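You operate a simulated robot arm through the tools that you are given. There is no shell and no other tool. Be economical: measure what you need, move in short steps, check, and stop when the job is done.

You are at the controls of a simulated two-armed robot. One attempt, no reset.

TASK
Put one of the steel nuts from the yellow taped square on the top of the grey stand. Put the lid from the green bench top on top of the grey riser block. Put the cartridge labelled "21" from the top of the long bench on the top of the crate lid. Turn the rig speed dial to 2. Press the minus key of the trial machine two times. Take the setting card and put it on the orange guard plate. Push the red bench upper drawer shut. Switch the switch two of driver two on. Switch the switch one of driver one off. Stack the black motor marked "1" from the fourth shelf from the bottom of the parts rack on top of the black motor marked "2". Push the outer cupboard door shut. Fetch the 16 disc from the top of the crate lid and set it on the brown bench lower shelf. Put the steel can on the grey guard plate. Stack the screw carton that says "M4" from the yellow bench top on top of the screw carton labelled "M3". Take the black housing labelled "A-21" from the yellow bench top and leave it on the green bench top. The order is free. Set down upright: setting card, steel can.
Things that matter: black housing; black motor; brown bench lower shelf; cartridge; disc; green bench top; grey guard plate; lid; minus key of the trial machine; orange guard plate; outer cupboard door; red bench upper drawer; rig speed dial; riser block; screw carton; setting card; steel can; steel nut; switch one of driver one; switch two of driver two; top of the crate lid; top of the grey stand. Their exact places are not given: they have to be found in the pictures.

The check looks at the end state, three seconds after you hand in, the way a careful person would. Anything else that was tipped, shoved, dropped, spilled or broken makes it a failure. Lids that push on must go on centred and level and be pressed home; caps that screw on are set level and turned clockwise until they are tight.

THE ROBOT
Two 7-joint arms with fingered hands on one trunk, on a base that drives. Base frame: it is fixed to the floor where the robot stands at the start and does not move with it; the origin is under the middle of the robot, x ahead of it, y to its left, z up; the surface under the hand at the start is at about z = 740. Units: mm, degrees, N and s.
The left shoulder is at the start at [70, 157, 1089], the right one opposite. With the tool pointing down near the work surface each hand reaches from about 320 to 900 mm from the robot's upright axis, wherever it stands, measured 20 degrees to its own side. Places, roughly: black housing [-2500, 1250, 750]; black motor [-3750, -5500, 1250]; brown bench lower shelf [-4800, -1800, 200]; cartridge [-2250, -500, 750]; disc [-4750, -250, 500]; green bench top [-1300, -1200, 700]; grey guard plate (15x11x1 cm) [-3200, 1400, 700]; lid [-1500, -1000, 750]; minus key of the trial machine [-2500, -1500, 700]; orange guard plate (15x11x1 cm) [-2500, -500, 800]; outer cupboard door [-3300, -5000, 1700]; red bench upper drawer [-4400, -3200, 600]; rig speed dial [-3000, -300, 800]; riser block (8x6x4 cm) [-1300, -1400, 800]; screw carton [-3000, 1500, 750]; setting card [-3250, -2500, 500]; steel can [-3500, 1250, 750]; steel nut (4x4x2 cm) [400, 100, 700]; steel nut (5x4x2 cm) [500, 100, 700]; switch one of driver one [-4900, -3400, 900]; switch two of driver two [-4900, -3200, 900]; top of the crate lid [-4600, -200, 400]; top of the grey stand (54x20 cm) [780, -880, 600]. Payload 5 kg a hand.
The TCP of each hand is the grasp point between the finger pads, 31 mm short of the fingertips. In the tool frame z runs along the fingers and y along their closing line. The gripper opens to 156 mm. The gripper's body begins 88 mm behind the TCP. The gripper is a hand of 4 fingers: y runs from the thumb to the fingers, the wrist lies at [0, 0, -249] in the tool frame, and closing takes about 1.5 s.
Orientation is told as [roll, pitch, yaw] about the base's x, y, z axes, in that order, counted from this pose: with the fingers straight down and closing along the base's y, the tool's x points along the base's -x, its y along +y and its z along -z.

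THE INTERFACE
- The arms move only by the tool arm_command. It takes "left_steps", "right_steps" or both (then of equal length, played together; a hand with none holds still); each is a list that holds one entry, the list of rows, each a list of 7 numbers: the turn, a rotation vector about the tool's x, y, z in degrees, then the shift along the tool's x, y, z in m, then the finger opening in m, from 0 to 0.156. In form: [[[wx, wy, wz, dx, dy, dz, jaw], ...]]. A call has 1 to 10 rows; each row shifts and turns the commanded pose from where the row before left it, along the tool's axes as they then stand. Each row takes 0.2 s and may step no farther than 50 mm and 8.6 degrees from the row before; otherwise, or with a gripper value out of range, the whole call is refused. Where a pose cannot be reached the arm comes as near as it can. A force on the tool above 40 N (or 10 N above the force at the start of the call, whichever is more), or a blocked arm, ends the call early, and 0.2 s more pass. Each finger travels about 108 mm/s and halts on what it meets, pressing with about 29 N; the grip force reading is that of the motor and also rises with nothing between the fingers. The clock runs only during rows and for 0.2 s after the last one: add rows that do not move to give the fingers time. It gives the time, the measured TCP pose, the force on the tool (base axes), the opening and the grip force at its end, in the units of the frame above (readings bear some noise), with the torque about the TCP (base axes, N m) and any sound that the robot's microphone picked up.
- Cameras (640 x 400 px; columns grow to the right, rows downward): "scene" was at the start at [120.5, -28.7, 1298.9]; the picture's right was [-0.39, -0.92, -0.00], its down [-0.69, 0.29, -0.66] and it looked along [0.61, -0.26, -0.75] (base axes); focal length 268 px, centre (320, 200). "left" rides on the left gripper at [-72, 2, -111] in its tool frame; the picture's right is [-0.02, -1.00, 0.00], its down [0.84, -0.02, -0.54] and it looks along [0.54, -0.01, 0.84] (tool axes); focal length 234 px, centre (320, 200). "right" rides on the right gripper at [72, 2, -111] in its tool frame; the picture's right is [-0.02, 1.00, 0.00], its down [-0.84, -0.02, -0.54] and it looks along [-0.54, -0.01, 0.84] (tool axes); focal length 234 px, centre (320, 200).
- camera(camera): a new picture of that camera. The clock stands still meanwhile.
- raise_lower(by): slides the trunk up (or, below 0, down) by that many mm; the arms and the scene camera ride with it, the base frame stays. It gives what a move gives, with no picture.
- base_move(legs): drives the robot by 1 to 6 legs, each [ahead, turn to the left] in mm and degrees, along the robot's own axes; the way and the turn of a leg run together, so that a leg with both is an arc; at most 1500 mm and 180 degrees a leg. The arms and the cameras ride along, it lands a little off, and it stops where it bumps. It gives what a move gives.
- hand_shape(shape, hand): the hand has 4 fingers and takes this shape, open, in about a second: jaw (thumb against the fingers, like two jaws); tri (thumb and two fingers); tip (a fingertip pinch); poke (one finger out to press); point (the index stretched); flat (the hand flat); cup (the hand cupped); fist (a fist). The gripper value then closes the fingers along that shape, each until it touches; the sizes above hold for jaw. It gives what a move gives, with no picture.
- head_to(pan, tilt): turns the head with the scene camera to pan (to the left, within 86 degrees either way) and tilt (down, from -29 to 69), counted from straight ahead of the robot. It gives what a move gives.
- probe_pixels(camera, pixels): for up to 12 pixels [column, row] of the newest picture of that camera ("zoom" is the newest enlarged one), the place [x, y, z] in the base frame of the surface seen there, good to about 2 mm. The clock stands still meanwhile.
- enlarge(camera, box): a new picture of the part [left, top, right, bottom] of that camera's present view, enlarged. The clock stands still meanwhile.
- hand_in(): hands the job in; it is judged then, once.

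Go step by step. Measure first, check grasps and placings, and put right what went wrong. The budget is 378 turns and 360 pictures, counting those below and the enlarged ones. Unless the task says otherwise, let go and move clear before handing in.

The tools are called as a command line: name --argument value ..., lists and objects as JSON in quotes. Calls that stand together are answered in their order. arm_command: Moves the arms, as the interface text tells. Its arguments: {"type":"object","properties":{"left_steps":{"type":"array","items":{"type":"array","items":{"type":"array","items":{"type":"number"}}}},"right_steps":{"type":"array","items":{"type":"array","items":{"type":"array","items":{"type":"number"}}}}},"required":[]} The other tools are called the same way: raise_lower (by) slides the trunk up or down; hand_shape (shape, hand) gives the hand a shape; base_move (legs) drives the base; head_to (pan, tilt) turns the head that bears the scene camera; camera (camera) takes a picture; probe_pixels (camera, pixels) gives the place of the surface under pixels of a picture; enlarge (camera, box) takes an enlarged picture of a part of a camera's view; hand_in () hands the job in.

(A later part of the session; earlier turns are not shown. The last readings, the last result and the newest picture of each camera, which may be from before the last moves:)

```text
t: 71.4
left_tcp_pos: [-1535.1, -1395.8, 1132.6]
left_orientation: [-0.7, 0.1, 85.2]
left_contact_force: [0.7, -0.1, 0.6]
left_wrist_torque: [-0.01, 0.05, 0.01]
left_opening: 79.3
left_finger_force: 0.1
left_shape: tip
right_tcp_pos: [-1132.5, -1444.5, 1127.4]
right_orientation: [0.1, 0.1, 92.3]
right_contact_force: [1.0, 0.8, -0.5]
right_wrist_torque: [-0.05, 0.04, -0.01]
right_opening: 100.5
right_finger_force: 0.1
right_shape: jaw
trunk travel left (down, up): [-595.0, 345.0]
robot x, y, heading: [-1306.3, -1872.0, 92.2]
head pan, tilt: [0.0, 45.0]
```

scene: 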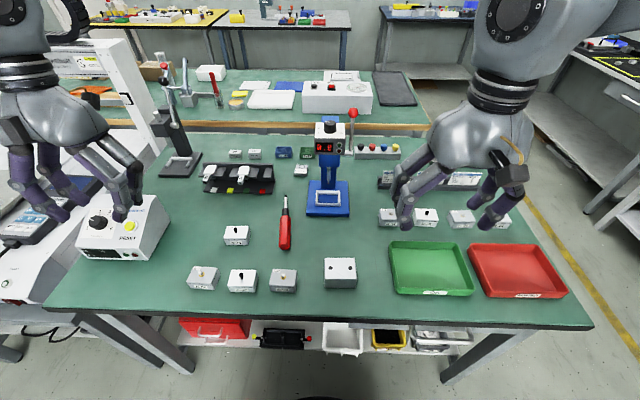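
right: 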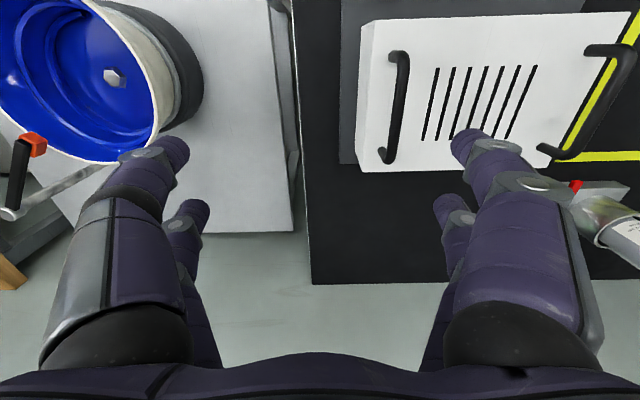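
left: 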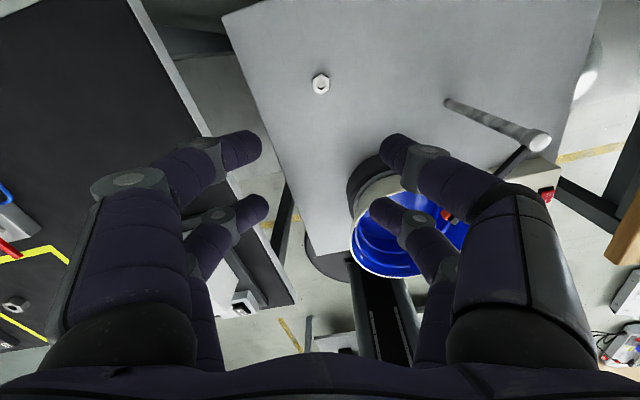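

arm_command --left_steps '[[[0, 0, 0, -0.0426, -0.0126, 0, 0.08], [0, 0, 0, -0.0426, -0.0126, 0, 0.08], [0, 0, 0, -0.0426, -0.0126, 0, 0.08], [0, 0, 0, -0.0426, -0.0126, 0, 0.08], [0, 0, 0, -0.0426, -0.0126, 0.02, 0.08], [0, 0, 0, -0.0426, -0.0126, 0.02, 0.08], [0, 0, 0, -0.0426, -0.0126, 0.02, 0.08], [0, 0, 0, -0.0426, -0.0126, 0.02, 0.08], [0, 0, 0, 0, 0, 0.05, 0.08], [0.3, 0, 0, 0, 0, 0.05, 0.08]]]'

camera --camera "left"

camera --camera "scene"

```text
t: 73.6
left_tcp_pos: [-1406.2, -1064.2, 949.8]
left_orientation: [-1.1, 0.1, 85.2]
left_contact_force: [-0.6, 1.0, 0.2]
left_wrist_torque: [-0.01, -0.04, -0.02]
left_opening: 79.9
left_finger_force: 0.2
left_shape: tip
right_tcp_pos: [-1134.1, -1445.3, 1128.1]
right_orientation: [0.1, 0.0, 92.1]
right_contact_force: [0.6, 0.6, -0.7]
right_wrist_torque: [-0.01, 0.0, 0.01]
right_opening: 100.1
right_finger_force: 0.1
right_shape: jaw
trunk travel left (down, up): [-595.0, 345.0]
robot x, y, heading: [-1313.3, -1869.8, 92.0]
head pan, tilt: [0.0, 45.0]
```

```text
329 pictures are left
```

left: 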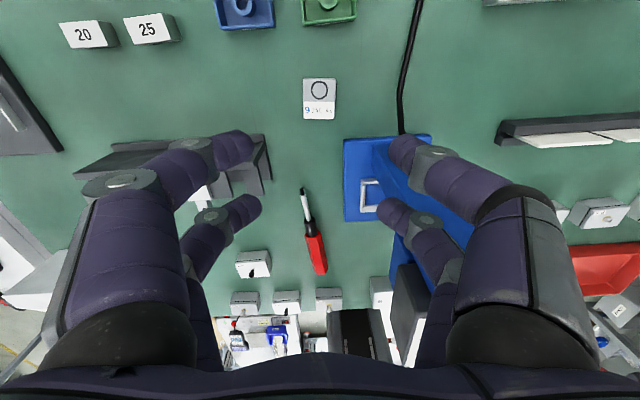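

```text
328 pictures are left
```

scene: 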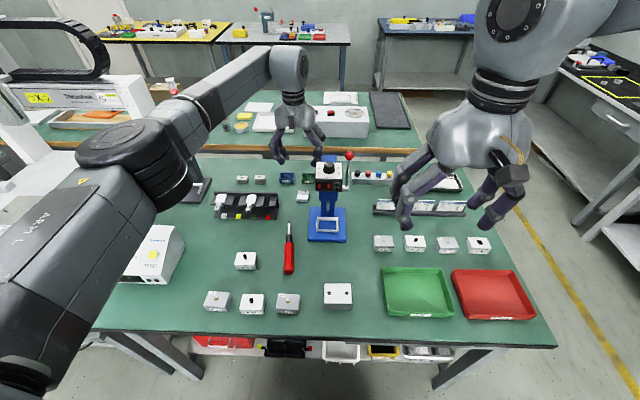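

The lid is centred in column but the rear fingers would land on the press base. I use the rear finger pair instead: move 48 mm forward and lower, then look.

arm_command --left_steps '[[[1, 0, 0, -0.024, 0, 0, 0.07], [0, 0, 0, -0.024, 0, 0, 0.07], [0, 0, 0, 0, 0, 0.05, 0.07], [0, 0, 0, 0, 0, 0.05, 0.07], [0, 0, 0, 0, 0, 0.03, 0.07], [0, 0, 0, 0, 0, 0, 0.07]]]'

camera --camera "left"

```text
t: 75.0
left_tcp_pos: [-1398.9, -1057.3, 827.6]
left_orientation: [-2.1, -0.1, 85.0]
left_contact_force: [0.1, -0.2, 0.4]
left_wrist_torque: [-0.02, -0.02, -0.03]
left_opening: 70.0
left_finger_force: 0.0
left_shape: tip
left hand out of reach, approached as far as the arm can: row 1, 2, 5
right_tcp_pos: [-1134.1, -1446.7, 1129.0]
right_orientation: [0.0, 0.0, 92.2]
right_contact_force: [0.2, 0.7, -0.5]
right_wrist_torque: [-0.01, -0.02, 0.04]
right_opening: 100.6
right_finger_force: 0.0
right_shape: jaw
trunk travel left (down, up): [-595.0, 345.0]
robot x, y, heading: [-1311.1, -1870.4, 92.1]
head pan, tilt: [0.0, 45.0]
```

```text
327 pictures are left
```

left: 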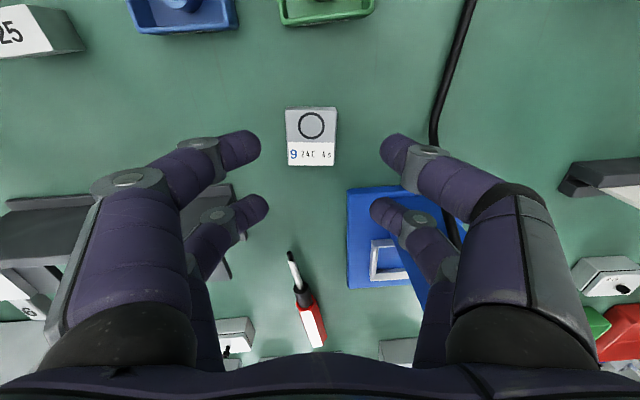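

The arm is at its reach limit. I lift the hand and check how much room the base has to the bench.

arm_command --left_steps '[[[0, 0, 0, 0, 0, -0.04, 0.07], [0, 0, 0, 0, 0, -0.04, 0.07], [0, 0, 0, 0, 0, -0.04, 0.07]]]'

head_to --pan 0 --tilt 69

camera --camera "scene"

probe_pixels --camera "scene" --pixels '[[320, 300], [320, 330], [320, 360], [320, 395], [320, 280], [250, 300], [400, 330]]'

```text
t: 75.8
left_tcp_pos: [-1402.2, -1056.6, 947.5]
left_orientation: [-1.9, 0.0, 85.2]
left_contact_force: [-0.1, 0.4, -0.7]
left_wrist_torque: [0.0, 0.02, -0.02]
left_opening: 70.1
left_finger_force: 0.1
left_shape: tip
right_tcp_pos: [-1133.5, -1447.5, 1129.6]
right_orientation: [0.0, -0.1, 92.1]
right_contact_force: [0.2, 0.7, -0.1]
right_wrist_torque: [-0.01, -0.02, 0.0]
right_opening: 100.4
right_finger_force: 0.1
right_shape: jaw
trunk travel left (down, up): [-595.0, 345.0]
robot x, y, heading: [-1312.3, -1870.4, 92.1]
head pan, tilt: [0.0, 45.0]
```

```text
t: 76.7
left_tcp_pos: [-1403.0, -1057.2, 947.0]
left_orientation: [-2.0, -0.1, 85.1]
left_contact_force: [0.3, -0.5, -0.3]
left_wrist_torque: [0.0, 0.0, -0.02]
left_opening: 70.0
left_finger_force: 0.0
left_shape: tip
right_tcp_pos: [-1134.4, -1445.9, 1129.4]
right_orientation: [0.1, 0.0, 92.3]
right_contact_force: [0.1, -0.5, -0.6]
right_wrist_torque: [-0.01, 0.0, -0.01]
right_opening: 100.5
right_finger_force: 0.1
right_shape: jaw
trunk travel left (down, up): [-595.0, 345.0]
robot x, y, heading: [-1308.0, -1871.1, 91.8]
head pan, tilt: [0.0, 68.8]
```

```text
326 pictures are left
```

scene: 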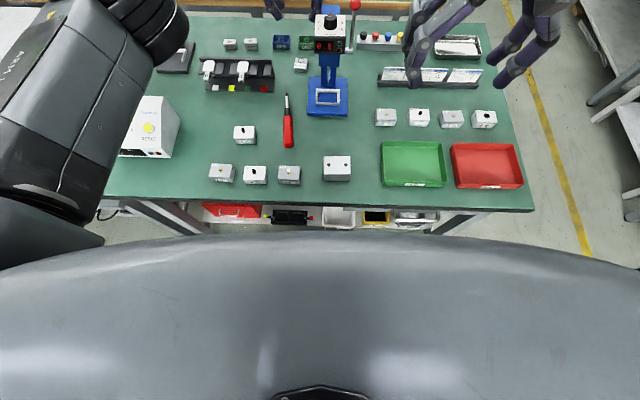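

```text
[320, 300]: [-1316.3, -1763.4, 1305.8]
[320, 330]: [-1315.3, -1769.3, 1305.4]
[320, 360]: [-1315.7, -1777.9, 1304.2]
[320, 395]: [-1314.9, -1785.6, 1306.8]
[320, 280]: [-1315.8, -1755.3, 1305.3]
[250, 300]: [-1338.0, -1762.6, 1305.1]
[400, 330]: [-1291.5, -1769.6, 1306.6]
```

The hand needs about 40 mm more reach; I drive ahead 60 mm and lower the trunk 60 mm.

base_move --legs '[[60, 0]]'

raise_lower --by -60

```text
t: 77.7
left_tcp_pos: [-1404.1, -1004.4, 953.1]
left_orientation: [-1.9, -0.3, 85.2]
left_contact_force: [0.5, -0.5, 0.3]
left_wrist_torque: [0.06, 0.02, -0.03]
left_opening: 70.3
left_finger_force: 0.1
left_shape: tip
right_tcp_pos: [-1135.8, -1395.1, 1132.3]
right_orientation: [0.0, -0.4, 92.2]
right_contact_force: [0.4, -0.3, 0.4]
right_wrist_torque: [0.08, 0.01, 0.0]
right_opening: 100.5
right_finger_force: 0.0
right_shape: jaw
trunk travel left (down, up): [-595.0, 345.0]
robot x, y, heading: [-1312.4, -1814.1, 91.9]
head pan, tilt: [0.0, 68.8]
```

```text
t: 78.7
left_tcp_pos: [-1404.4, -999.5, 888.2]
left_orientation: [-1.9, -0.1, 85.2]
left_contact_force: [0.9, 0.0, -0.2]
left_wrist_torque: [0.01, 0.0, 0.0]
left_opening: 70.2
left_finger_force: 0.0
left_shape: tip
right_tcp_pos: [-1136.0, -1390.2, 1070.9]
right_orientation: [-0.1, -0.2, 92.3]
right_contact_force: [0.0, -0.2, -0.8]
right_wrist_torque: [0.02, 0.02, 0.0]
right_opening: 100.6
right_finger_force: 0.1
right_shape: jaw
trunk travel left (down, up): [-535.0, 405.0]
robot x, y, heading: [-1313.1, -1812.0, 92.1]
head pan, tilt: [0.0, 68.8]
```

arm_command --left_steps '[[[-2.0, 0, 0, 0.018, -0.002, 0, 0.07], [0, 0, 0, 0, 0, 0.03, 0.07], [0, 0, 0, 0, 0, 0.03, 0.07], [0, 0, 0, 0, 0, 0.02, 0.07], [0, 0, 0, 0, 0, 0, 0.07]]]'

camera --camera "left"

```text
t: 79.8
left_tcp_pos: [-1404.1, -1015.2, 808.2]
left_orientation: [-0.2, 0.0, 85.2]
left_contact_force: [-0.2, -0.3, 0.5]
left_wrist_torque: [0.04, -0.02, 0.01]
left_opening: 70.1
left_finger_force: 0.1
left_shape: tip
right_tcp_pos: [-1134.9, -1387.7, 1069.3]
right_orientation: [0.1, -0.2, 92.3]
right_contact_force: [0.3, -0.6, -0.4]
right_wrist_torque: [-0.04, 0.01, 0.01]
right_opening: 100.3
right_finger_force: 0.0
right_shape: jaw
trunk travel left (down, up): [-535.0, 405.0]
robot x, y, heading: [-1311.9, -1814.7, 92.1]
head pan, tilt: [0.0, 68.8]
```

```text
325 pictures are left
```

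left: 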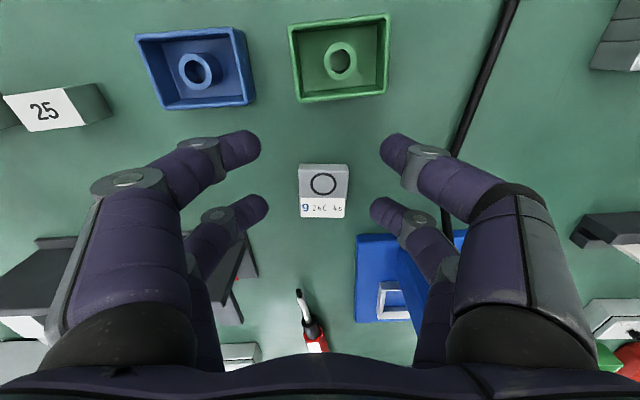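

Lid lined up with the rear pair. I lower 33 mm, close and lift.

arm_command --left_steps '[[[0, 0, 0, 0, -0.001, 0.02, 0.07], [0, 0, 0, 0, 0, 0.014, 0.07], [0, 0, 0, 0, 0, 0, 0.07], [0, 0, 0, 0, 0, 0, 0.015], [0, 0, 0, 0, 0, 0, 0.015], [0, 0, 0, 0, 0, 0, 0.015], [0, 0, 0, 0, 0, 0, 0.015]]]'

camera --camera "left"

```text
t: 81.5
left_tcp_pos: [-1400.9, -1016.0, 774.8]
left_orientation: [-0.1, -0.2, 85.3]
left_contact_force: [-0.5, 3.4, 12.4]
left_wrist_torque: [-0.2, 0.15, -0.04]
left_opening: 18.1
left_finger_force: 0.1
left_shape: tip
right_tcp_pos: [-1136.1, -1389.6, 1070.2]
right_orientation: [0.0, 0.0, 92.2]
right_contact_force: [0.7, 0.9, 0.8]
right_wrist_torque: [-0.01, -0.01, -0.01]
right_opening: 100.4
right_finger_force: 0.1
right_shape: jaw
trunk travel left (down, up): [-535.0, 405.0]
robot x, y, heading: [-1316.8, -1812.7, 91.9]
head pan, tilt: [0.0, 68.8]
```

```text
324 pictures are left
```

left: 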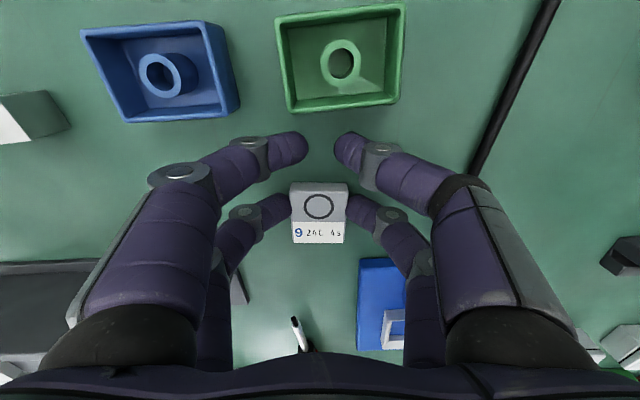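

The lid is between the rear fingers; slight push on the table (12 N). I raise 2 mm, finish closing and lift.

arm_command --left_steps '[[[0, 0, 0, 0, 0, -0.002, 0.01], [0, 0, 0, 0, 0, 0, 0.0], [0, 0, 0, 0, 0, 0, 0.0], [0, 0, 0, 0, 0, 0, 0.0], [0, 0, 0, 0, 0, -0.03, 0.0], [0, 0, 0, 0, 0, -0.04, 0.0], [0, 0, 0, 0, 0, -0.05, 0.0], [0, 0, 0, 0, 0, -0.05, 0.0], [0, 0, 0, 0, 0, -0.05, 0.0]]]'

camera --camera "left"

```text
t: 83.5
left_tcp_pos: [-1401.7, -1016.4, 996.4]
left_orientation: [0.0, -0.1, 85.1]
left_contact_force: [0.1, 0.0, -0.7]
left_wrist_torque: [0.03, 0.02, 0.03]
left_opening: 5.5
left_finger_force: 28.9
left_shape: tip
right_tcp_pos: [-1135.1, -1388.3, 1069.8]
right_orientation: [0.1, -0.1, 92.2]
right_contact_force: [0.2, 0.0, 0.0]
right_wrist_torque: [0.01, 0.02, 0.0]
right_opening: 100.6
right_finger_force: 0.0
right_shape: jaw
trunk travel left (down, up): [-535.0, 405.0]
robot x, y, heading: [-1313.1, -1809.3, 92.2]
head pan, tilt: [0.0, 68.8]
```

```text
323 pictures are left
```

left: 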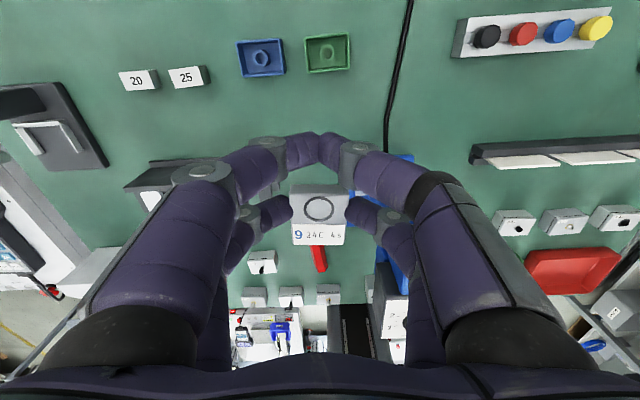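

The lid is held. I swing left around the press, back, and then right to the riser, moving the right hand out of the way.

arm_command --left_steps '[[[0, 0, 0, 0, 0.035, -0.015, 0.0], [0, 0, 0, 0, 0.035, -0.015, 0.0], [0, 0, 0, 0.048, 0, 0, 0.0], [0, 0, 0, 0.048, 0, 0, 0.0], [0, 0, 0, 0.048, 0, 0, 0.0], [0, 0, 0, 0.048, 0, 0, 0.0], [0, 0, 0, 0.048, 0, 0, 0.0], [0, 0, 0, 0.048, 0, 0, 0.0], [0, 0, 0, 0.048, 0, 0, 0.0], [0, 0, 0, 0.048, 0, 0, 0.0]]]' --right_steps '[[[0, 0, 0, 0, -0.04, 0, 0.1], [0, 0, 0, 0, -0.04, 0, 0.1], [0, 0, 0, 0, -0.04, 0, 0.1], [0, 0, 0, 0, -0.04, 0, 0.1], [0, 0, 0, 0, -0.04, 0, 0.1], [0, 0, 0, 0, 0, 0, 0.1], [0, 0, 0, 0, 0, 0, 0.1], [0, 0, 0, 0, 0, 0, 0.1], [0, 0, 0, 0, 0, 0, 0.1], [0, 0, 0, 0, 0, 0, 0.1]]]'

arm_command --left_steps '[[[0, 0, 0, -0.0025, -0.045, 0, 0.0], [0, 0, 0, -0.0025, -0.045, 0, 0.0], [0, 0, 0, -0.0025, -0.045, 0, 0.0], [0, 0, 0, -0.0025, -0.045, 0, 0.0], [0, 0, 0, -0.0025, -0.045, 0, 0.0], [0, 0, 0, 0, 0, 0.05, 0.0], [0, 0, 0, 0, 0, 0.05, 0.0], [0, 0, 0, 0, 0, 0.03, 0.0], [0, 0, 0, 0, 0, 0, 0.0]]]'

camera --camera "left"

```text
t: 85.7
left_tcp_pos: [-1504.7, -1395.2, 1026.0]
left_orientation: [0.1, -0.2, 85.2]
left_contact_force: [-0.4, -0.6, -1.0]
left_wrist_torque: [0.06, 0.02, -0.01]
left_opening: 5.5
left_finger_force: 29.2
left_shape: tip
right_tcp_pos: [-935.7, -1381.5, 1069.5]
right_orientation: [0.0, -0.1, 92.2]
right_contact_force: [0.2, -0.7, 0.5]
right_wrist_torque: [0.01, -0.01, 0.01]
right_opening: 100.4
right_finger_force: 0.1
right_shape: jaw
trunk travel left (down, up): [-535.0, 405.0]
robot x, y, heading: [-1313.6, -1813.2, 92.2]
head pan, tilt: [0.0, 68.8]
```

```text
t: 87.7
left_tcp_pos: [-1278.3, -1399.7, 893.8]
left_orientation: [-0.1, -0.2, 85.2]
left_contact_force: [-0.6, 0.5, -0.4]
left_wrist_torque: [0.01, 0.0, -0.01]
left_opening: 5.6
left_finger_force: 29.1
left_shape: tip
right_tcp_pos: [-934.5, -1381.0, 1069.5]
right_orientation: [0.0, -0.1, 92.2]
right_contact_force: [-0.4, 0.2, -0.1]
right_wrist_torque: [-0.01, 0.02, 0.0]
right_opening: 100.3
right_finger_force: 0.0
right_shape: jaw
trunk travel left (down, up): [-535.0, 405.0]
robot x, y, heading: [-1311.8, -1810.8, 92.0]
head pan, tilt: [0.0, 68.8]
```

```text
322 pictures are left
```

left: 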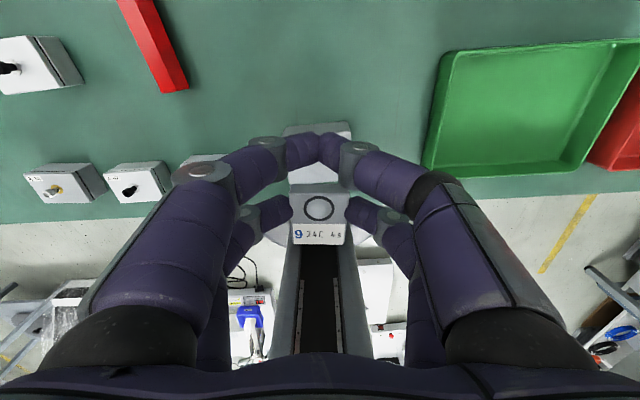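

Block and lid columns agree (≈319). I lower to TCP z ≈ 818.

arm_command --left_steps '[[[0, 0, 0, 0, 0, 0.04, 0.0], [0, 0, 0, 0, 0, 0.025, 0.0], [0, 0, 0, 0, 0, 0.01, 0.0], [0, 0, 0, 0, 0, 0, 0.0]]]'

camera --camera "left"

```text
t: 88.7
left_tcp_pos: [-1278.7, -1399.8, 819.8]
left_orientation: [0.1, 0.1, 85.3]
left_contact_force: [-1.2, -0.3, -1.0]
left_wrist_torque: [0.02, 0.0, 0.03]
left_opening: 5.5
left_finger_force: 29.1
left_shape: tip
right_tcp_pos: [-933.8, -1379.1, 1068.7]
right_orientation: [0.1, -0.2, 92.2]
right_contact_force: [-0.3, 0.0, 0.1]
right_wrist_torque: [0.01, -0.01, -0.02]
right_opening: 100.1
right_finger_force: 0.0
right_shape: jaw
trunk travel left (down, up): [-535.0, 405.0]
robot x, y, heading: [-1316.6, -1813.5, 92.2]
head pan, tilt: [0.0, 68.8]
```

```text
321 pictures are left
```

left: 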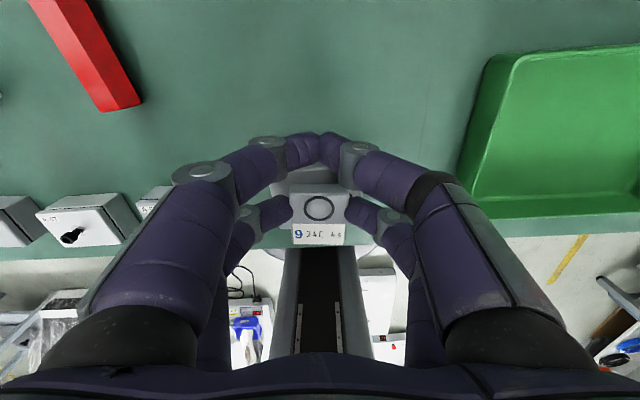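

Lined up over the block. I lower the last 3 mm, open and rise.

arm_command --left_steps '[[[0, 0, 0, 0, 0, 0.003, 0.0], [0, 0, 0, 0, 0, 0, 0.0], [0, 0, 0, 0, 0, 0, 0.04], [0, 0, 0, 0, 0, 0, 0.06], [0, 0, 0, 0, 0, 0, 0.08], [0, 0, 0, 0, 0, -0.04, 0.08], [0, 0, 0, 0, 0, -0.05, 0.08], [0, 0, 0, 0, 0, -0.05, 0.08], [0, 0, 0, 0, 0, -0.05, 0.08]]]'

camera --camera "left"

camera --camera "scene"

```text
t: 90.7
left_tcp_pos: [-1277.9, -1402.0, 1008.1]
left_orientation: [0.0, -0.1, 85.3]
left_contact_force: [0.0, 0.0, 0.8]
left_wrist_torque: [-0.02, -0.02, 0.02]
left_opening: 79.6
left_finger_force: 0.0
left_shape: tip
right_tcp_pos: [-934.2, -1380.3, 1067.9]
right_orientation: [0.1, 0.0, 92.1]
right_contact_force: [0.8, 0.0, -0.1]
right_wrist_torque: [0.03, 0.02, 0.04]
right_opening: 100.1
right_finger_force: 0.0
right_shape: jaw
trunk travel left (down, up): [-535.0, 405.0]
robot x, y, heading: [-1309.8, -1809.5, 92.3]
head pan, tilt: [0.0, 68.8]
```

```text
320 pictures are left
```

left: 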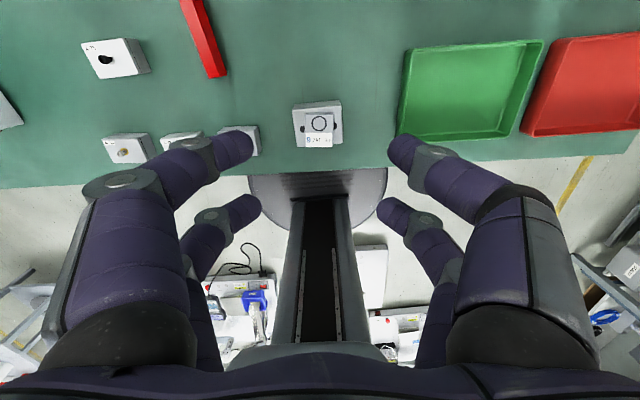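

```text
319 pictures are left
```

scene: 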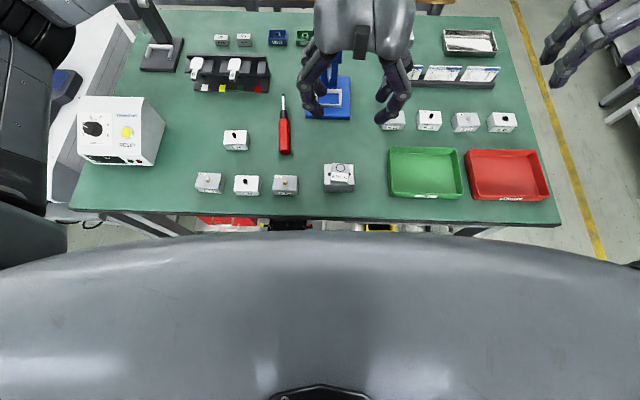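

enlarge --camera "left" --box '[270, 80, 370, 170]'

enlarge --camera "scene" --box '[300, 140, 380, 210]'

```text
4.44 times, centred on (320, 125) of left
```

zoom: 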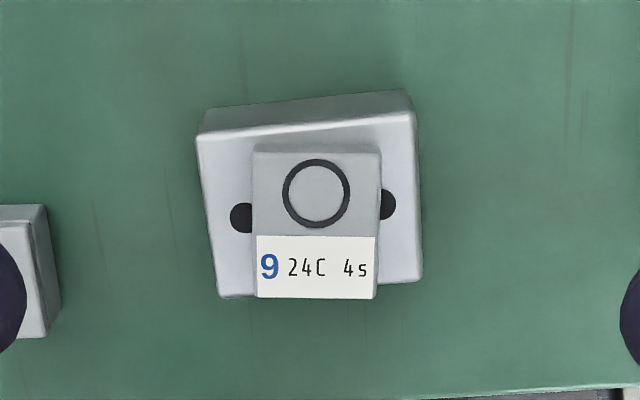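

```text
5.71 times, centred on (340, 175) of scene
```

zoom: 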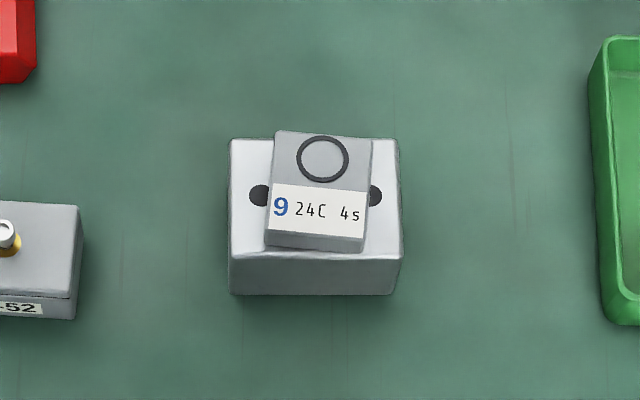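

The lid sits on the riser fully. I back off, turn to heading ~170 and look at the next area (trial machine, setting card).

base_move --legs '[[-130, 0], [0, 75]]'

head_to --pan 0 --tilt 28

camera --camera "scene"

```text
t: 95.1
left_tcp_pos: [-1694.8, -1796.3, 1006.2]
left_orientation: [0.0, 0.1, 159.5]
left_contact_force: [0.4, -0.2, -0.1]
left_wrist_torque: [0.02, 0.02, -0.03]
left_opening: 79.5
left_finger_force: 0.1
left_shape: tip
right_tcp_pos: [-1623.4, -1461.0, 1068.6]
right_orientation: [0.0, 0.0, 166.4]
right_contact_force: [0.5, -0.5, -0.2]
right_wrist_torque: [-0.01, 0.01, 0.0]
right_opening: 100.4
right_finger_force: 0.0
right_shape: jaw
trunk travel left (down, up): [-535.0, 405.0]
robot x, y, heading: [-1305.7, -1942.5, 166.3]
head pan, tilt: [0.0, 68.8]
```

```text
t: 96.2
left_tcp_pos: [-1695.7, -1796.3, 1007.4]
left_orientation: [-0.1, -0.1, 159.4]
left_contact_force: [-0.8, -0.8, -0.2]
left_wrist_torque: [0.0, -0.01, 0.03]
left_opening: 79.3
left_finger_force: 0.0
left_shape: tip
right_tcp_pos: [-1623.2, -1459.4, 1067.8]
right_orientation: [0.0, 0.0, 166.5]
right_contact_force: [0.2, 0.5, 0.6]
right_wrist_torque: [0.01, -0.02, -0.01]
right_opening: 100.6
right_finger_force: 0.0
right_shape: jaw
trunk travel left (down, up): [-535.0, 405.0]
robot x, y, heading: [-1307.4, -1938.1, 166.6]
head pan, tilt: [0.0, 28.0]
```

```text
316 pictures are left
```

scene: 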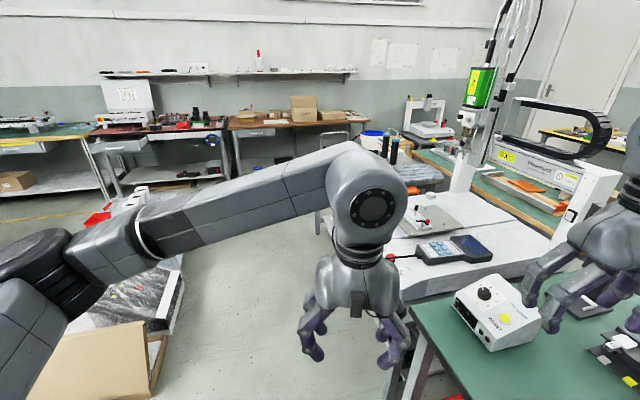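

enlarge --camera "scene" --box '[380, 180, 560, 300]'

probe_pixels --camera "scene" --pixels '[[440, 252], [475, 248], [430, 218], [405, 290], [500, 280], [500, 310], [340, 250], [400, 120], [430, 120], [100, 370], [105, 215], [360, 130]]'

enlarge --camera "scene" --box '[380, 90, 600, 220]'

```text
3.33 times, centred on (470, 240) of scene
```

zoom: 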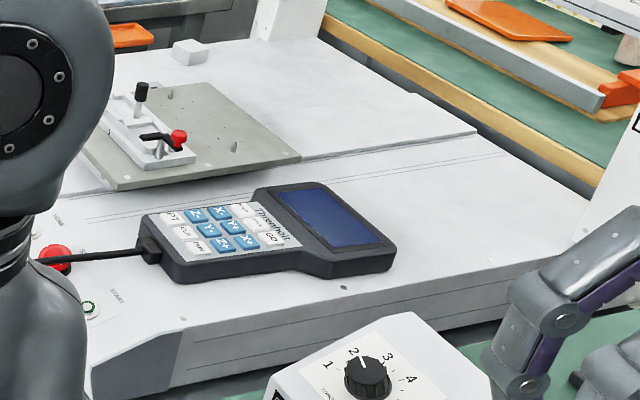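

```text
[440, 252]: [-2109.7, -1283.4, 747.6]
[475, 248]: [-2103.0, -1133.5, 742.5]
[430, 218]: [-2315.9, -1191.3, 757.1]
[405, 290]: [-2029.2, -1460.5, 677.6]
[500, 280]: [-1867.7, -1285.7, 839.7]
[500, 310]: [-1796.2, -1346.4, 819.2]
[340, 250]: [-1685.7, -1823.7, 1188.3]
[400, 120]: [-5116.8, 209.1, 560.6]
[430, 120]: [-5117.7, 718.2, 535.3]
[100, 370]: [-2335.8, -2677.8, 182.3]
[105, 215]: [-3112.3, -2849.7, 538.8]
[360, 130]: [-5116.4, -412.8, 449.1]
```

```text
2.91 times, centred on (490, 155) of scene
```

zoom: 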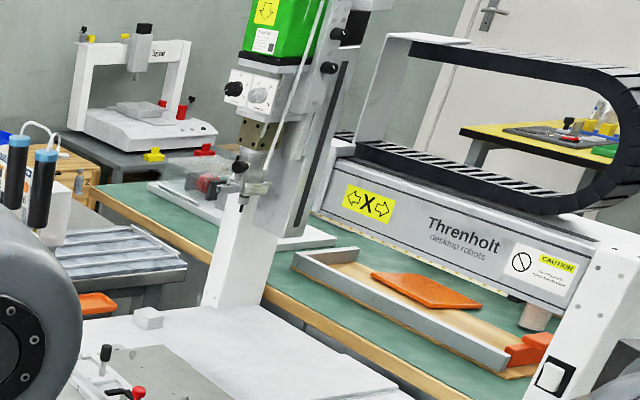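

I move the left hand aside, drive ahead along the aisle and look again.

arm_command --left_steps '[[[0, 0, -3.4, 0, 0.045, 0, 0.08], [0, 0, -3.4, 0, 0.045, 0, 0.08], [0, 0, 0, 0, 0.045, 0, 0.08], [0, 0, 0, 0, 0.045, 0, 0.08], [0, 0, 0, 0, 0.045, 0, 0.08]]]'

base_move --legs '[[0, 13], [650, 0], [0, -20]]'

camera --camera "scene"

```text
t: 97.4
left_tcp_pos: [-1754.7, -2013.1, 1004.9]
left_orientation: [0.0, 0.0, 166.2]
left_contact_force: [0.1, -0.2, -0.6]
left_wrist_torque: [0.04, 0.03, 0.01]
left_opening: 79.7
left_finger_force: 0.1
left_shape: tip
right_tcp_pos: [-1621.3, -1461.3, 1071.0]
right_orientation: [0.0, 0.0, 166.5]
right_contact_force: [-0.9, 0.7, 0.8]
right_wrist_torque: [0.03, 0.02, -0.01]
right_opening: 100.2
right_finger_force: 0.1
right_shape: jaw
trunk travel left (down, up): [-535.0, 405.0]
robot x, y, heading: [-1305.9, -1943.3, 166.4]
head pan, tilt: [0.0, 28.0]
```

```text
t: 102.9
left_tcp_pos: [-2407.3, -1952.8, 1003.5]
left_orientation: [0.0, -0.1, 159.7]
left_contact_force: [0.3, 1.2, -0.1]
left_wrist_torque: [-0.01, -0.01, 0.01]
left_opening: 79.8
left_finger_force: 0.0
left_shape: tip
right_tcp_pos: [-2211.7, -1421.4, 1069.1]
right_orientation: [-0.1, -0.1, 159.9]
right_contact_force: [-0.2, 0.2, 0.7]
right_wrist_torque: [-0.01, 0.01, 0.01]
right_opening: 100.3
right_finger_force: 0.0
right_shape: jaw
trunk travel left (down, up): [-535.0, 405.0]
robot x, y, heading: [-1956.1, -1935.1, 160.1]
head pan, tilt: [0.0, 28.0]
```

```text
313 pictures are left
```

scene: 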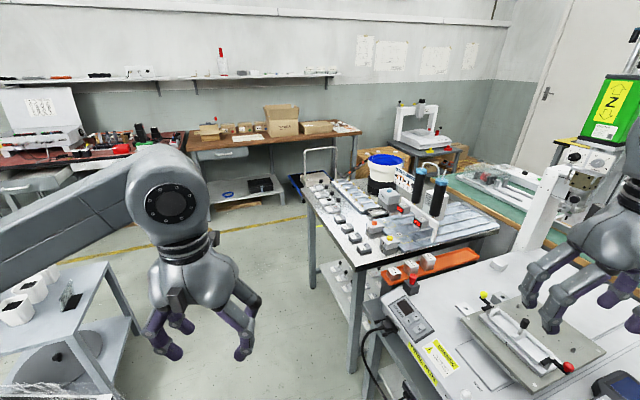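

enlarge --camera "scene" --box '[360, 270, 480, 390]'

enlarge --camera "scene" --box '[300, 170, 500, 290]'

enlarge --camera "scene" --box '[0, 240, 150, 350]'

probe_pixels --camera "scene" --pixels '[[400, 308], [412, 322], [395, 300], [425, 333], [20, 310], [70, 300], [100, 290], [340, 330], [380, 380], [310, 195], [445, 390]]'

```text
3.33 times, centred on (420, 330) of scene
```

zoom: 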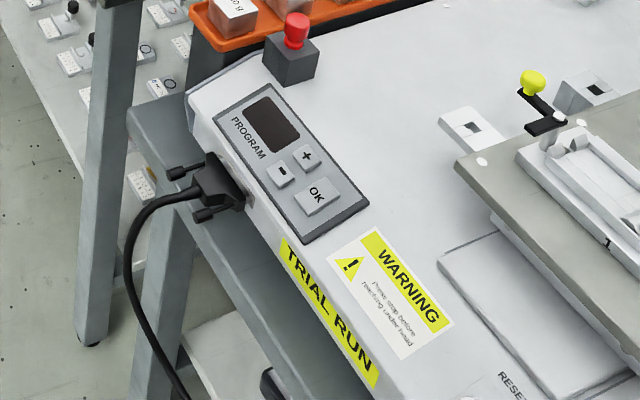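

```text
3.20 times, centred on (400, 230) of scene
```

zoom: 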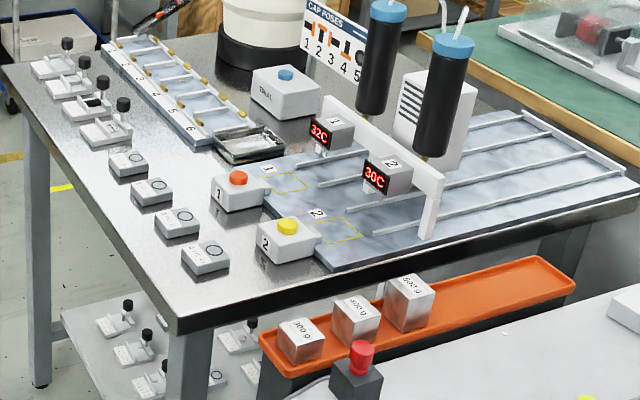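

```text
3.64 times, centred on (75, 295) of scene
```

zoom: 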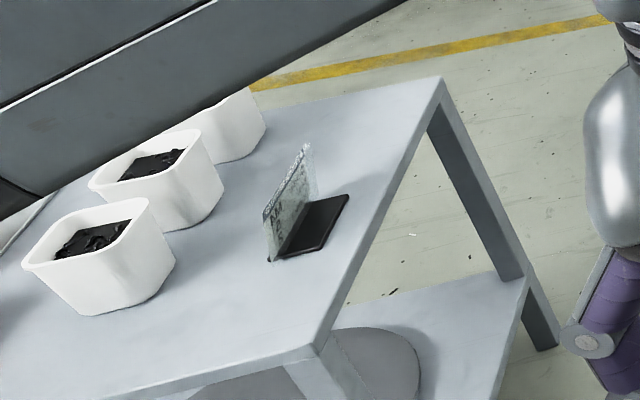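

```text
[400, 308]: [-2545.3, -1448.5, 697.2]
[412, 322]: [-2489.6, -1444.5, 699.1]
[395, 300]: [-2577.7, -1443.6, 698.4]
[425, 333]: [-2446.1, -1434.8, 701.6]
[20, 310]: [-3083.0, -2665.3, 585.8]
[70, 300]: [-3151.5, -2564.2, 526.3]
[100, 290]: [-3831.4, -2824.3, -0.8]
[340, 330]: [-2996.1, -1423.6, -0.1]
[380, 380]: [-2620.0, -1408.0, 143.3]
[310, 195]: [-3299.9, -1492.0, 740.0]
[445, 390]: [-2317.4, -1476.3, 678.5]
```

Minus key is on the "TRIAL RUN" panel near (-2500,-1446,699); the setting card stands on the trolley near (-3151,-2564,526). I drive to face the panel and look closely.

base_move --legs '[[0, 20], [400, 0], [0, -90]]'

hand_shape --hand "left" --shape "poke"

head_to --pan 15 --tilt 50

camera --camera "scene"

camera --camera "left"

```text
t: 110.3
left_tcp_pos: [-2535.5, -1518.4, 1005.9]
left_orientation: [-0.1, 0.0, 90.5]
left_contact_force: [-0.4, -0.2, 0.6]
left_wrist_torque: [0.0, -0.02, 0.02]
left_opening: 79.7
left_finger_force: 0.0
left_shape: tip
right_tcp_pos: [-1968.4, -1511.3, 1069.2]
right_orientation: [0.0, -0.1, 90.7]
right_contact_force: [-0.5, -0.2, -0.3]
right_wrist_torque: [-0.02, -0.02, 0.0]
right_opening: 100.5
right_finger_force: 0.1
right_shape: jaw
trunk travel left (down, up): [-535.0, 405.0]
robot x, y, heading: [-2356.0, -1931.3, 90.9]
head pan, tilt: [0.0, 28.0]
```

```text
t: 111.2
left_tcp_pos: [-2536.4, -1518.1, 1006.3]
left_orientation: [-0.1, 0.0, 90.5]
left_contact_force: [-0.7, 0.6, -0.9]
left_wrist_torque: [0.04, -0.03, 0.0]
left_opening: 0.0
left_finger_force: 0.0
left_shape: poke
right_tcp_pos: [-1970.2, -1511.3, 1069.0]
right_orientation: [0.0, -0.1, 90.7]
right_contact_force: [0.0, 0.7, 0.1]
right_wrist_torque: [0.02, -0.04, 0.0]
right_opening: 100.4
right_finger_force: 0.0
right_shape: jaw
trunk travel left (down, up): [-535.0, 405.0]
robot x, y, heading: [-2356.5, -1935.7, 90.5]
head pan, tilt: [0.0, 28.0]
```

```text
t: 112.0
left_tcp_pos: [-2536.2, -1518.6, 1005.6]
left_orientation: [-0.1, 0.0, 90.5]
left_contact_force: [-0.3, 0.6, -0.5]
left_wrist_torque: [0.0, 0.0, -0.03]
left_opening: 0.1
left_finger_force: 0.1
left_shape: poke
right_tcp_pos: [-1969.3, -1513.2, 1068.2]
right_orientation: [0.0, 0.0, 90.6]
right_contact_force: [0.5, 0.1, 0.7]
right_wrist_torque: [0.01, 0.02, 0.0]
right_opening: 100.2
right_finger_force: 0.1
right_shape: jaw
trunk travel left (down, up): [-535.0, 405.0]
robot x, y, heading: [-2358.4, -1935.8, 90.7]
head pan, tilt: [15.0, 50.0]
```

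```text
309 pictures are left
```

scene: 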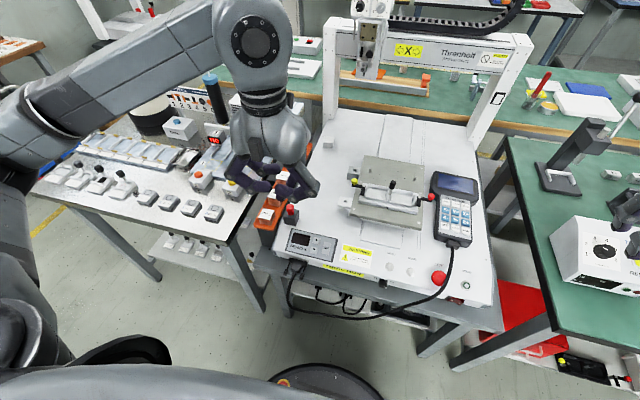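

```text
308 pictures are left
```

left: 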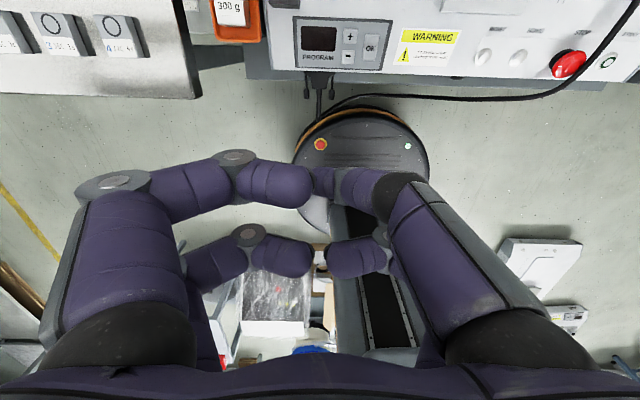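

enlarge --camera "left" --box '[220, 130, 440, 290]'

enlarge --camera "scene" --box '[200, 90, 360, 260]'

probe_pixels --camera "left" --pixels '[[349, 57], [351, 36], [370, 46], [345, 60], [353, 60]]'

```text
2.50 times, centred on (330, 210) of left
```

zoom: 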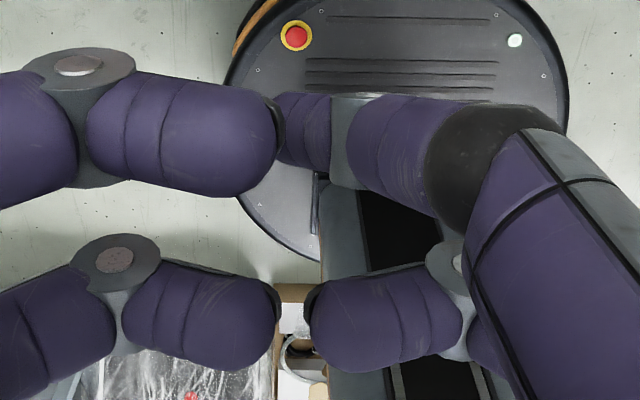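

```text
2.35 times, centred on (280, 175) of scene
```

zoom: 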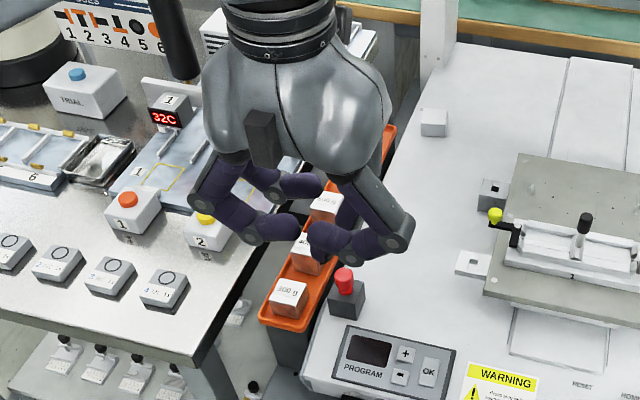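

```text
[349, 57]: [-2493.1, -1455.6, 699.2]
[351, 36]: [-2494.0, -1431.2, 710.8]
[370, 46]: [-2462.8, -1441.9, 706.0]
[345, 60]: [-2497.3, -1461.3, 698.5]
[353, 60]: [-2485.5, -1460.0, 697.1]
```

The poke shape looks curled. I try "point" and look.

hand_shape --hand "left" --shape "point"

camera --camera "left"

enlarge --camera "scene" --box '[200, 90, 360, 260]'

```text
t: 113.0
left_tcp_pos: [-2535.6, -1518.9, 1004.6]
left_orientation: [-0.1, -0.1, 90.5]
left_contact_force: [-0.4, -0.8, -0.5]
left_wrist_torque: [0.06, -0.03, -0.02]
left_opening: 0.0
left_finger_force: 0.0
left_shape: point
right_tcp_pos: [-1969.1, -1512.1, 1068.9]
right_orientation: [0.0, 0.1, 90.7]
right_contact_force: [0.1, 0.0, 0.6]
right_wrist_torque: [0.06, 0.0, -0.02]
right_opening: 100.4
right_finger_force: 0.0
right_shape: jaw
trunk travel left (down, up): [-535.0, 405.0]
robot x, y, heading: [-2356.8, -1937.0, 90.7]
head pan, tilt: [15.0, 50.0]
```

```text
305 pictures are left
```

left: 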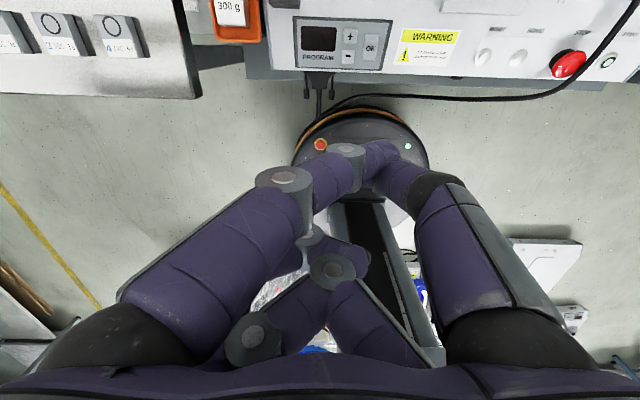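

```text
2.35 times, centred on (280, 175) of scene
```

zoom: 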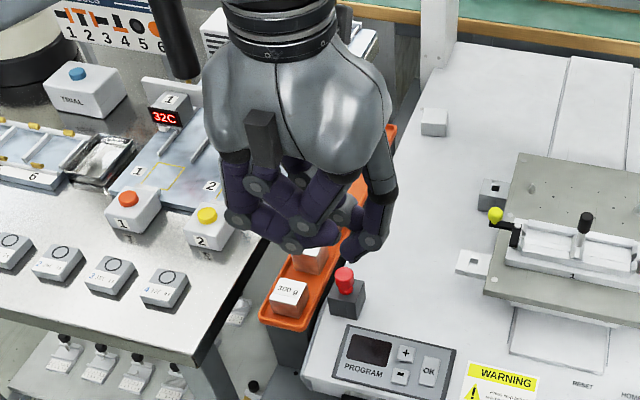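

arm_command --left_steps '[[[0, 0, 0, 0, 0, 0, 0.0], [0, 0, 0, 0, 0, 0, 0.0], [0, 0, 0, 0, 0, 0, 0.0], [0, 0, 0, 0, 0, 0, 0.0], [0, 0, 0, 0, 0, 0, 0.0]]]'

camera --camera "left"

```text
t: 114.2
left_tcp_pos: [-2535.3, -1519.4, 1005.6]
left_orientation: [0.0, 0.1, 90.4]
left_contact_force: [-0.1, 0.4, 0.3]
left_wrist_torque: [0.03, 0.0, 0.01]
left_opening: 0.0
left_finger_force: 0.1
left_shape: point
right_tcp_pos: [-1969.4, -1511.9, 1069.1]
right_orientation: [0.1, -0.1, 90.7]
right_contact_force: [-0.4, -0.7, 0.6]
right_wrist_torque: [-0.05, -0.03, 0.02]
right_opening: 100.2
right_finger_force: 0.1
right_shape: jaw
trunk travel left (down, up): [-535.0, 405.0]
robot x, y, heading: [-2354.0, -1940.2, 90.7]
head pan, tilt: [15.0, 50.0]
```

```text
303 pictures are left
```

left: 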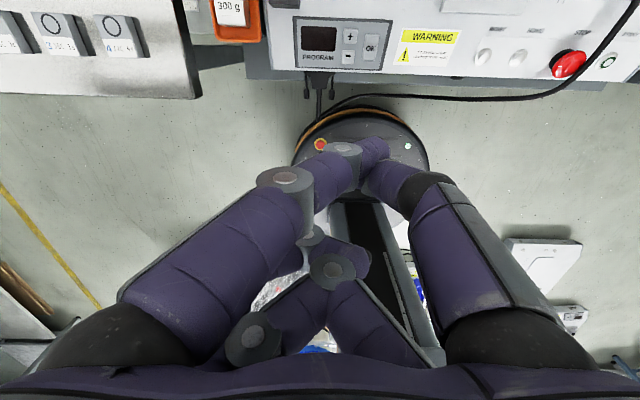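

I test whether a larger opening value stretches the finger in this shape.

hand_shape --hand "left" --shape "poke"

arm_command --left_steps '[[[0, 0, 0, 0, 0, 0, 0.156], [0, 0, 0, 0, 0, 0, 0.156], [0, 0, 0, 0, 0, 0, 0.156], [0, 0, 0, 0, 0, 0, 0.156], [0, 0, 0, 0, 0, 0, 0.156], [0, 0, 0, 0, 0, 0, 0.156], [0, 0, 0, 0, 0, 0, 0.156]]]'

camera --camera "left"

enlarge --camera "scene" --box '[200, 90, 360, 260]'

```text
t: 115.0
left_tcp_pos: [-2536.1, -1519.1, 1006.7]
left_orientation: [-0.1, 0.0, 90.5]
left_contact_force: [-0.4, 0.0, 0.6]
left_wrist_torque: [0.0, 0.02, 0.0]
left_opening: 0.1
left_finger_force: 0.1
left_shape: poke
right_tcp_pos: [-1969.1, -1512.7, 1068.5]
right_orientation: [0.2, -0.1, 90.7]
right_contact_force: [-0.6, -0.3, 0.0]
right_wrist_torque: [-0.01, 0.02, -0.01]
right_opening: 100.6
right_finger_force: 0.2
right_shape: jaw
trunk travel left (down, up): [-535.0, 405.0]
robot x, y, heading: [-2358.5, -1934.6, 90.6]
head pan, tilt: [15.0, 50.0]
```

```text
t: 116.7
left_tcp_pos: [-2535.2, -1518.1, 1005.0]
left_orientation: [-0.1, 0.0, 90.4]
left_contact_force: [0.4, 0.4, -0.7]
left_wrist_torque: [0.02, 0.0, 0.0]
left_opening: 0.0
left_finger_force: 0.0
left_shape: poke
right_tcp_pos: [-1969.2, -1511.7, 1068.9]
right_orientation: [0.0, 0.0, 90.7]
right_contact_force: [-0.7, 0.0, 0.3]
right_wrist_torque: [0.01, 0.01, 0.01]
right_opening: 100.2
right_finger_force: 0.0
right_shape: jaw
trunk travel left (down, up): [-535.0, 405.0]
robot x, y, heading: [-2357.9, -1938.6, 90.5]
head pan, tilt: [15.0, 50.0]
```

```text
302 pictures are left
```

left: 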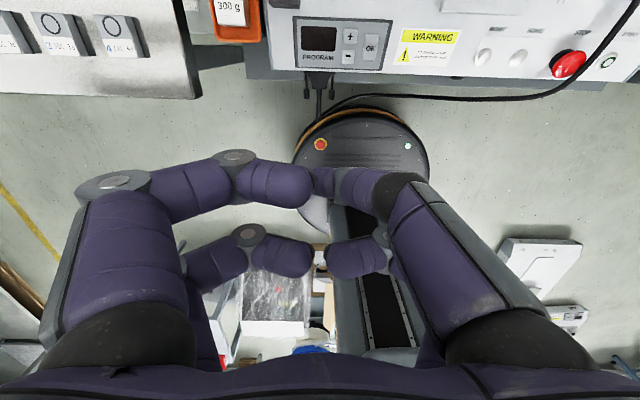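

```text
2.35 times, centred on (280, 175) of scene
```

zoom: 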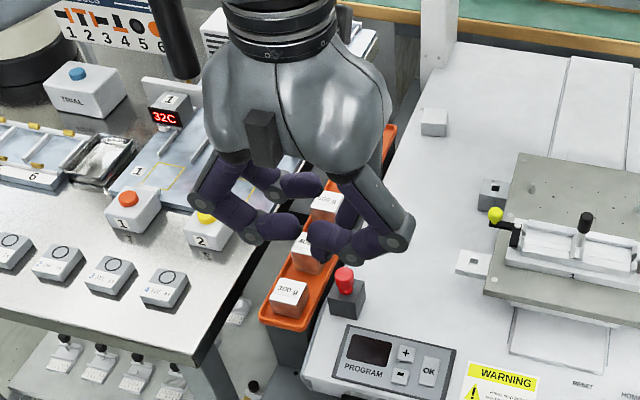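

probe_pixels --camera "left" --pixels '[[318, 180], [330, 185], [345, 185], [305, 182], [270, 185], [295, 190], [305, 255], [335, 255], [280, 260], [360, 255], [240, 180], [322, 175]]'

probe_pixels --camera "zoom" --pixels '[[345, 250], [330, 240], [370, 250], [320, 235], [290, 228], [265, 235], [300, 185], [350, 215], [370, 235], [400, 240], [235, 210], [345, 262]]'

```text
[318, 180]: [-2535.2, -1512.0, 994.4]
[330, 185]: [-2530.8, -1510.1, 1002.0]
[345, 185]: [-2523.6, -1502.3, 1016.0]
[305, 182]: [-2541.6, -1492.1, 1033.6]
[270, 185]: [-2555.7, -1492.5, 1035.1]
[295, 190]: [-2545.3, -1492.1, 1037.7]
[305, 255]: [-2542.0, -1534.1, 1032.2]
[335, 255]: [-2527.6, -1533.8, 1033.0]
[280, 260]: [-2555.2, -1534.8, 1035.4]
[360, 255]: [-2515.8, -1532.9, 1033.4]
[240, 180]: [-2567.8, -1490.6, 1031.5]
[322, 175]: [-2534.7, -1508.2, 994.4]
```

```text
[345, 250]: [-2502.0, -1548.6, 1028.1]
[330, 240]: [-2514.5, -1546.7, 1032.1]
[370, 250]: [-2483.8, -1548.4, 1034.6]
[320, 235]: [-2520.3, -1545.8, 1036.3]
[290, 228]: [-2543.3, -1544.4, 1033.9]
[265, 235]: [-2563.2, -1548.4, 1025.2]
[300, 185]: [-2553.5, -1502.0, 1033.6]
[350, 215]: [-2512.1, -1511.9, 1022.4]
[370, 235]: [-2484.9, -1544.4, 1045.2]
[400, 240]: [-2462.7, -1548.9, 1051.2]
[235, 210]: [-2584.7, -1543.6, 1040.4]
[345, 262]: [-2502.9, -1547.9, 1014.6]
```

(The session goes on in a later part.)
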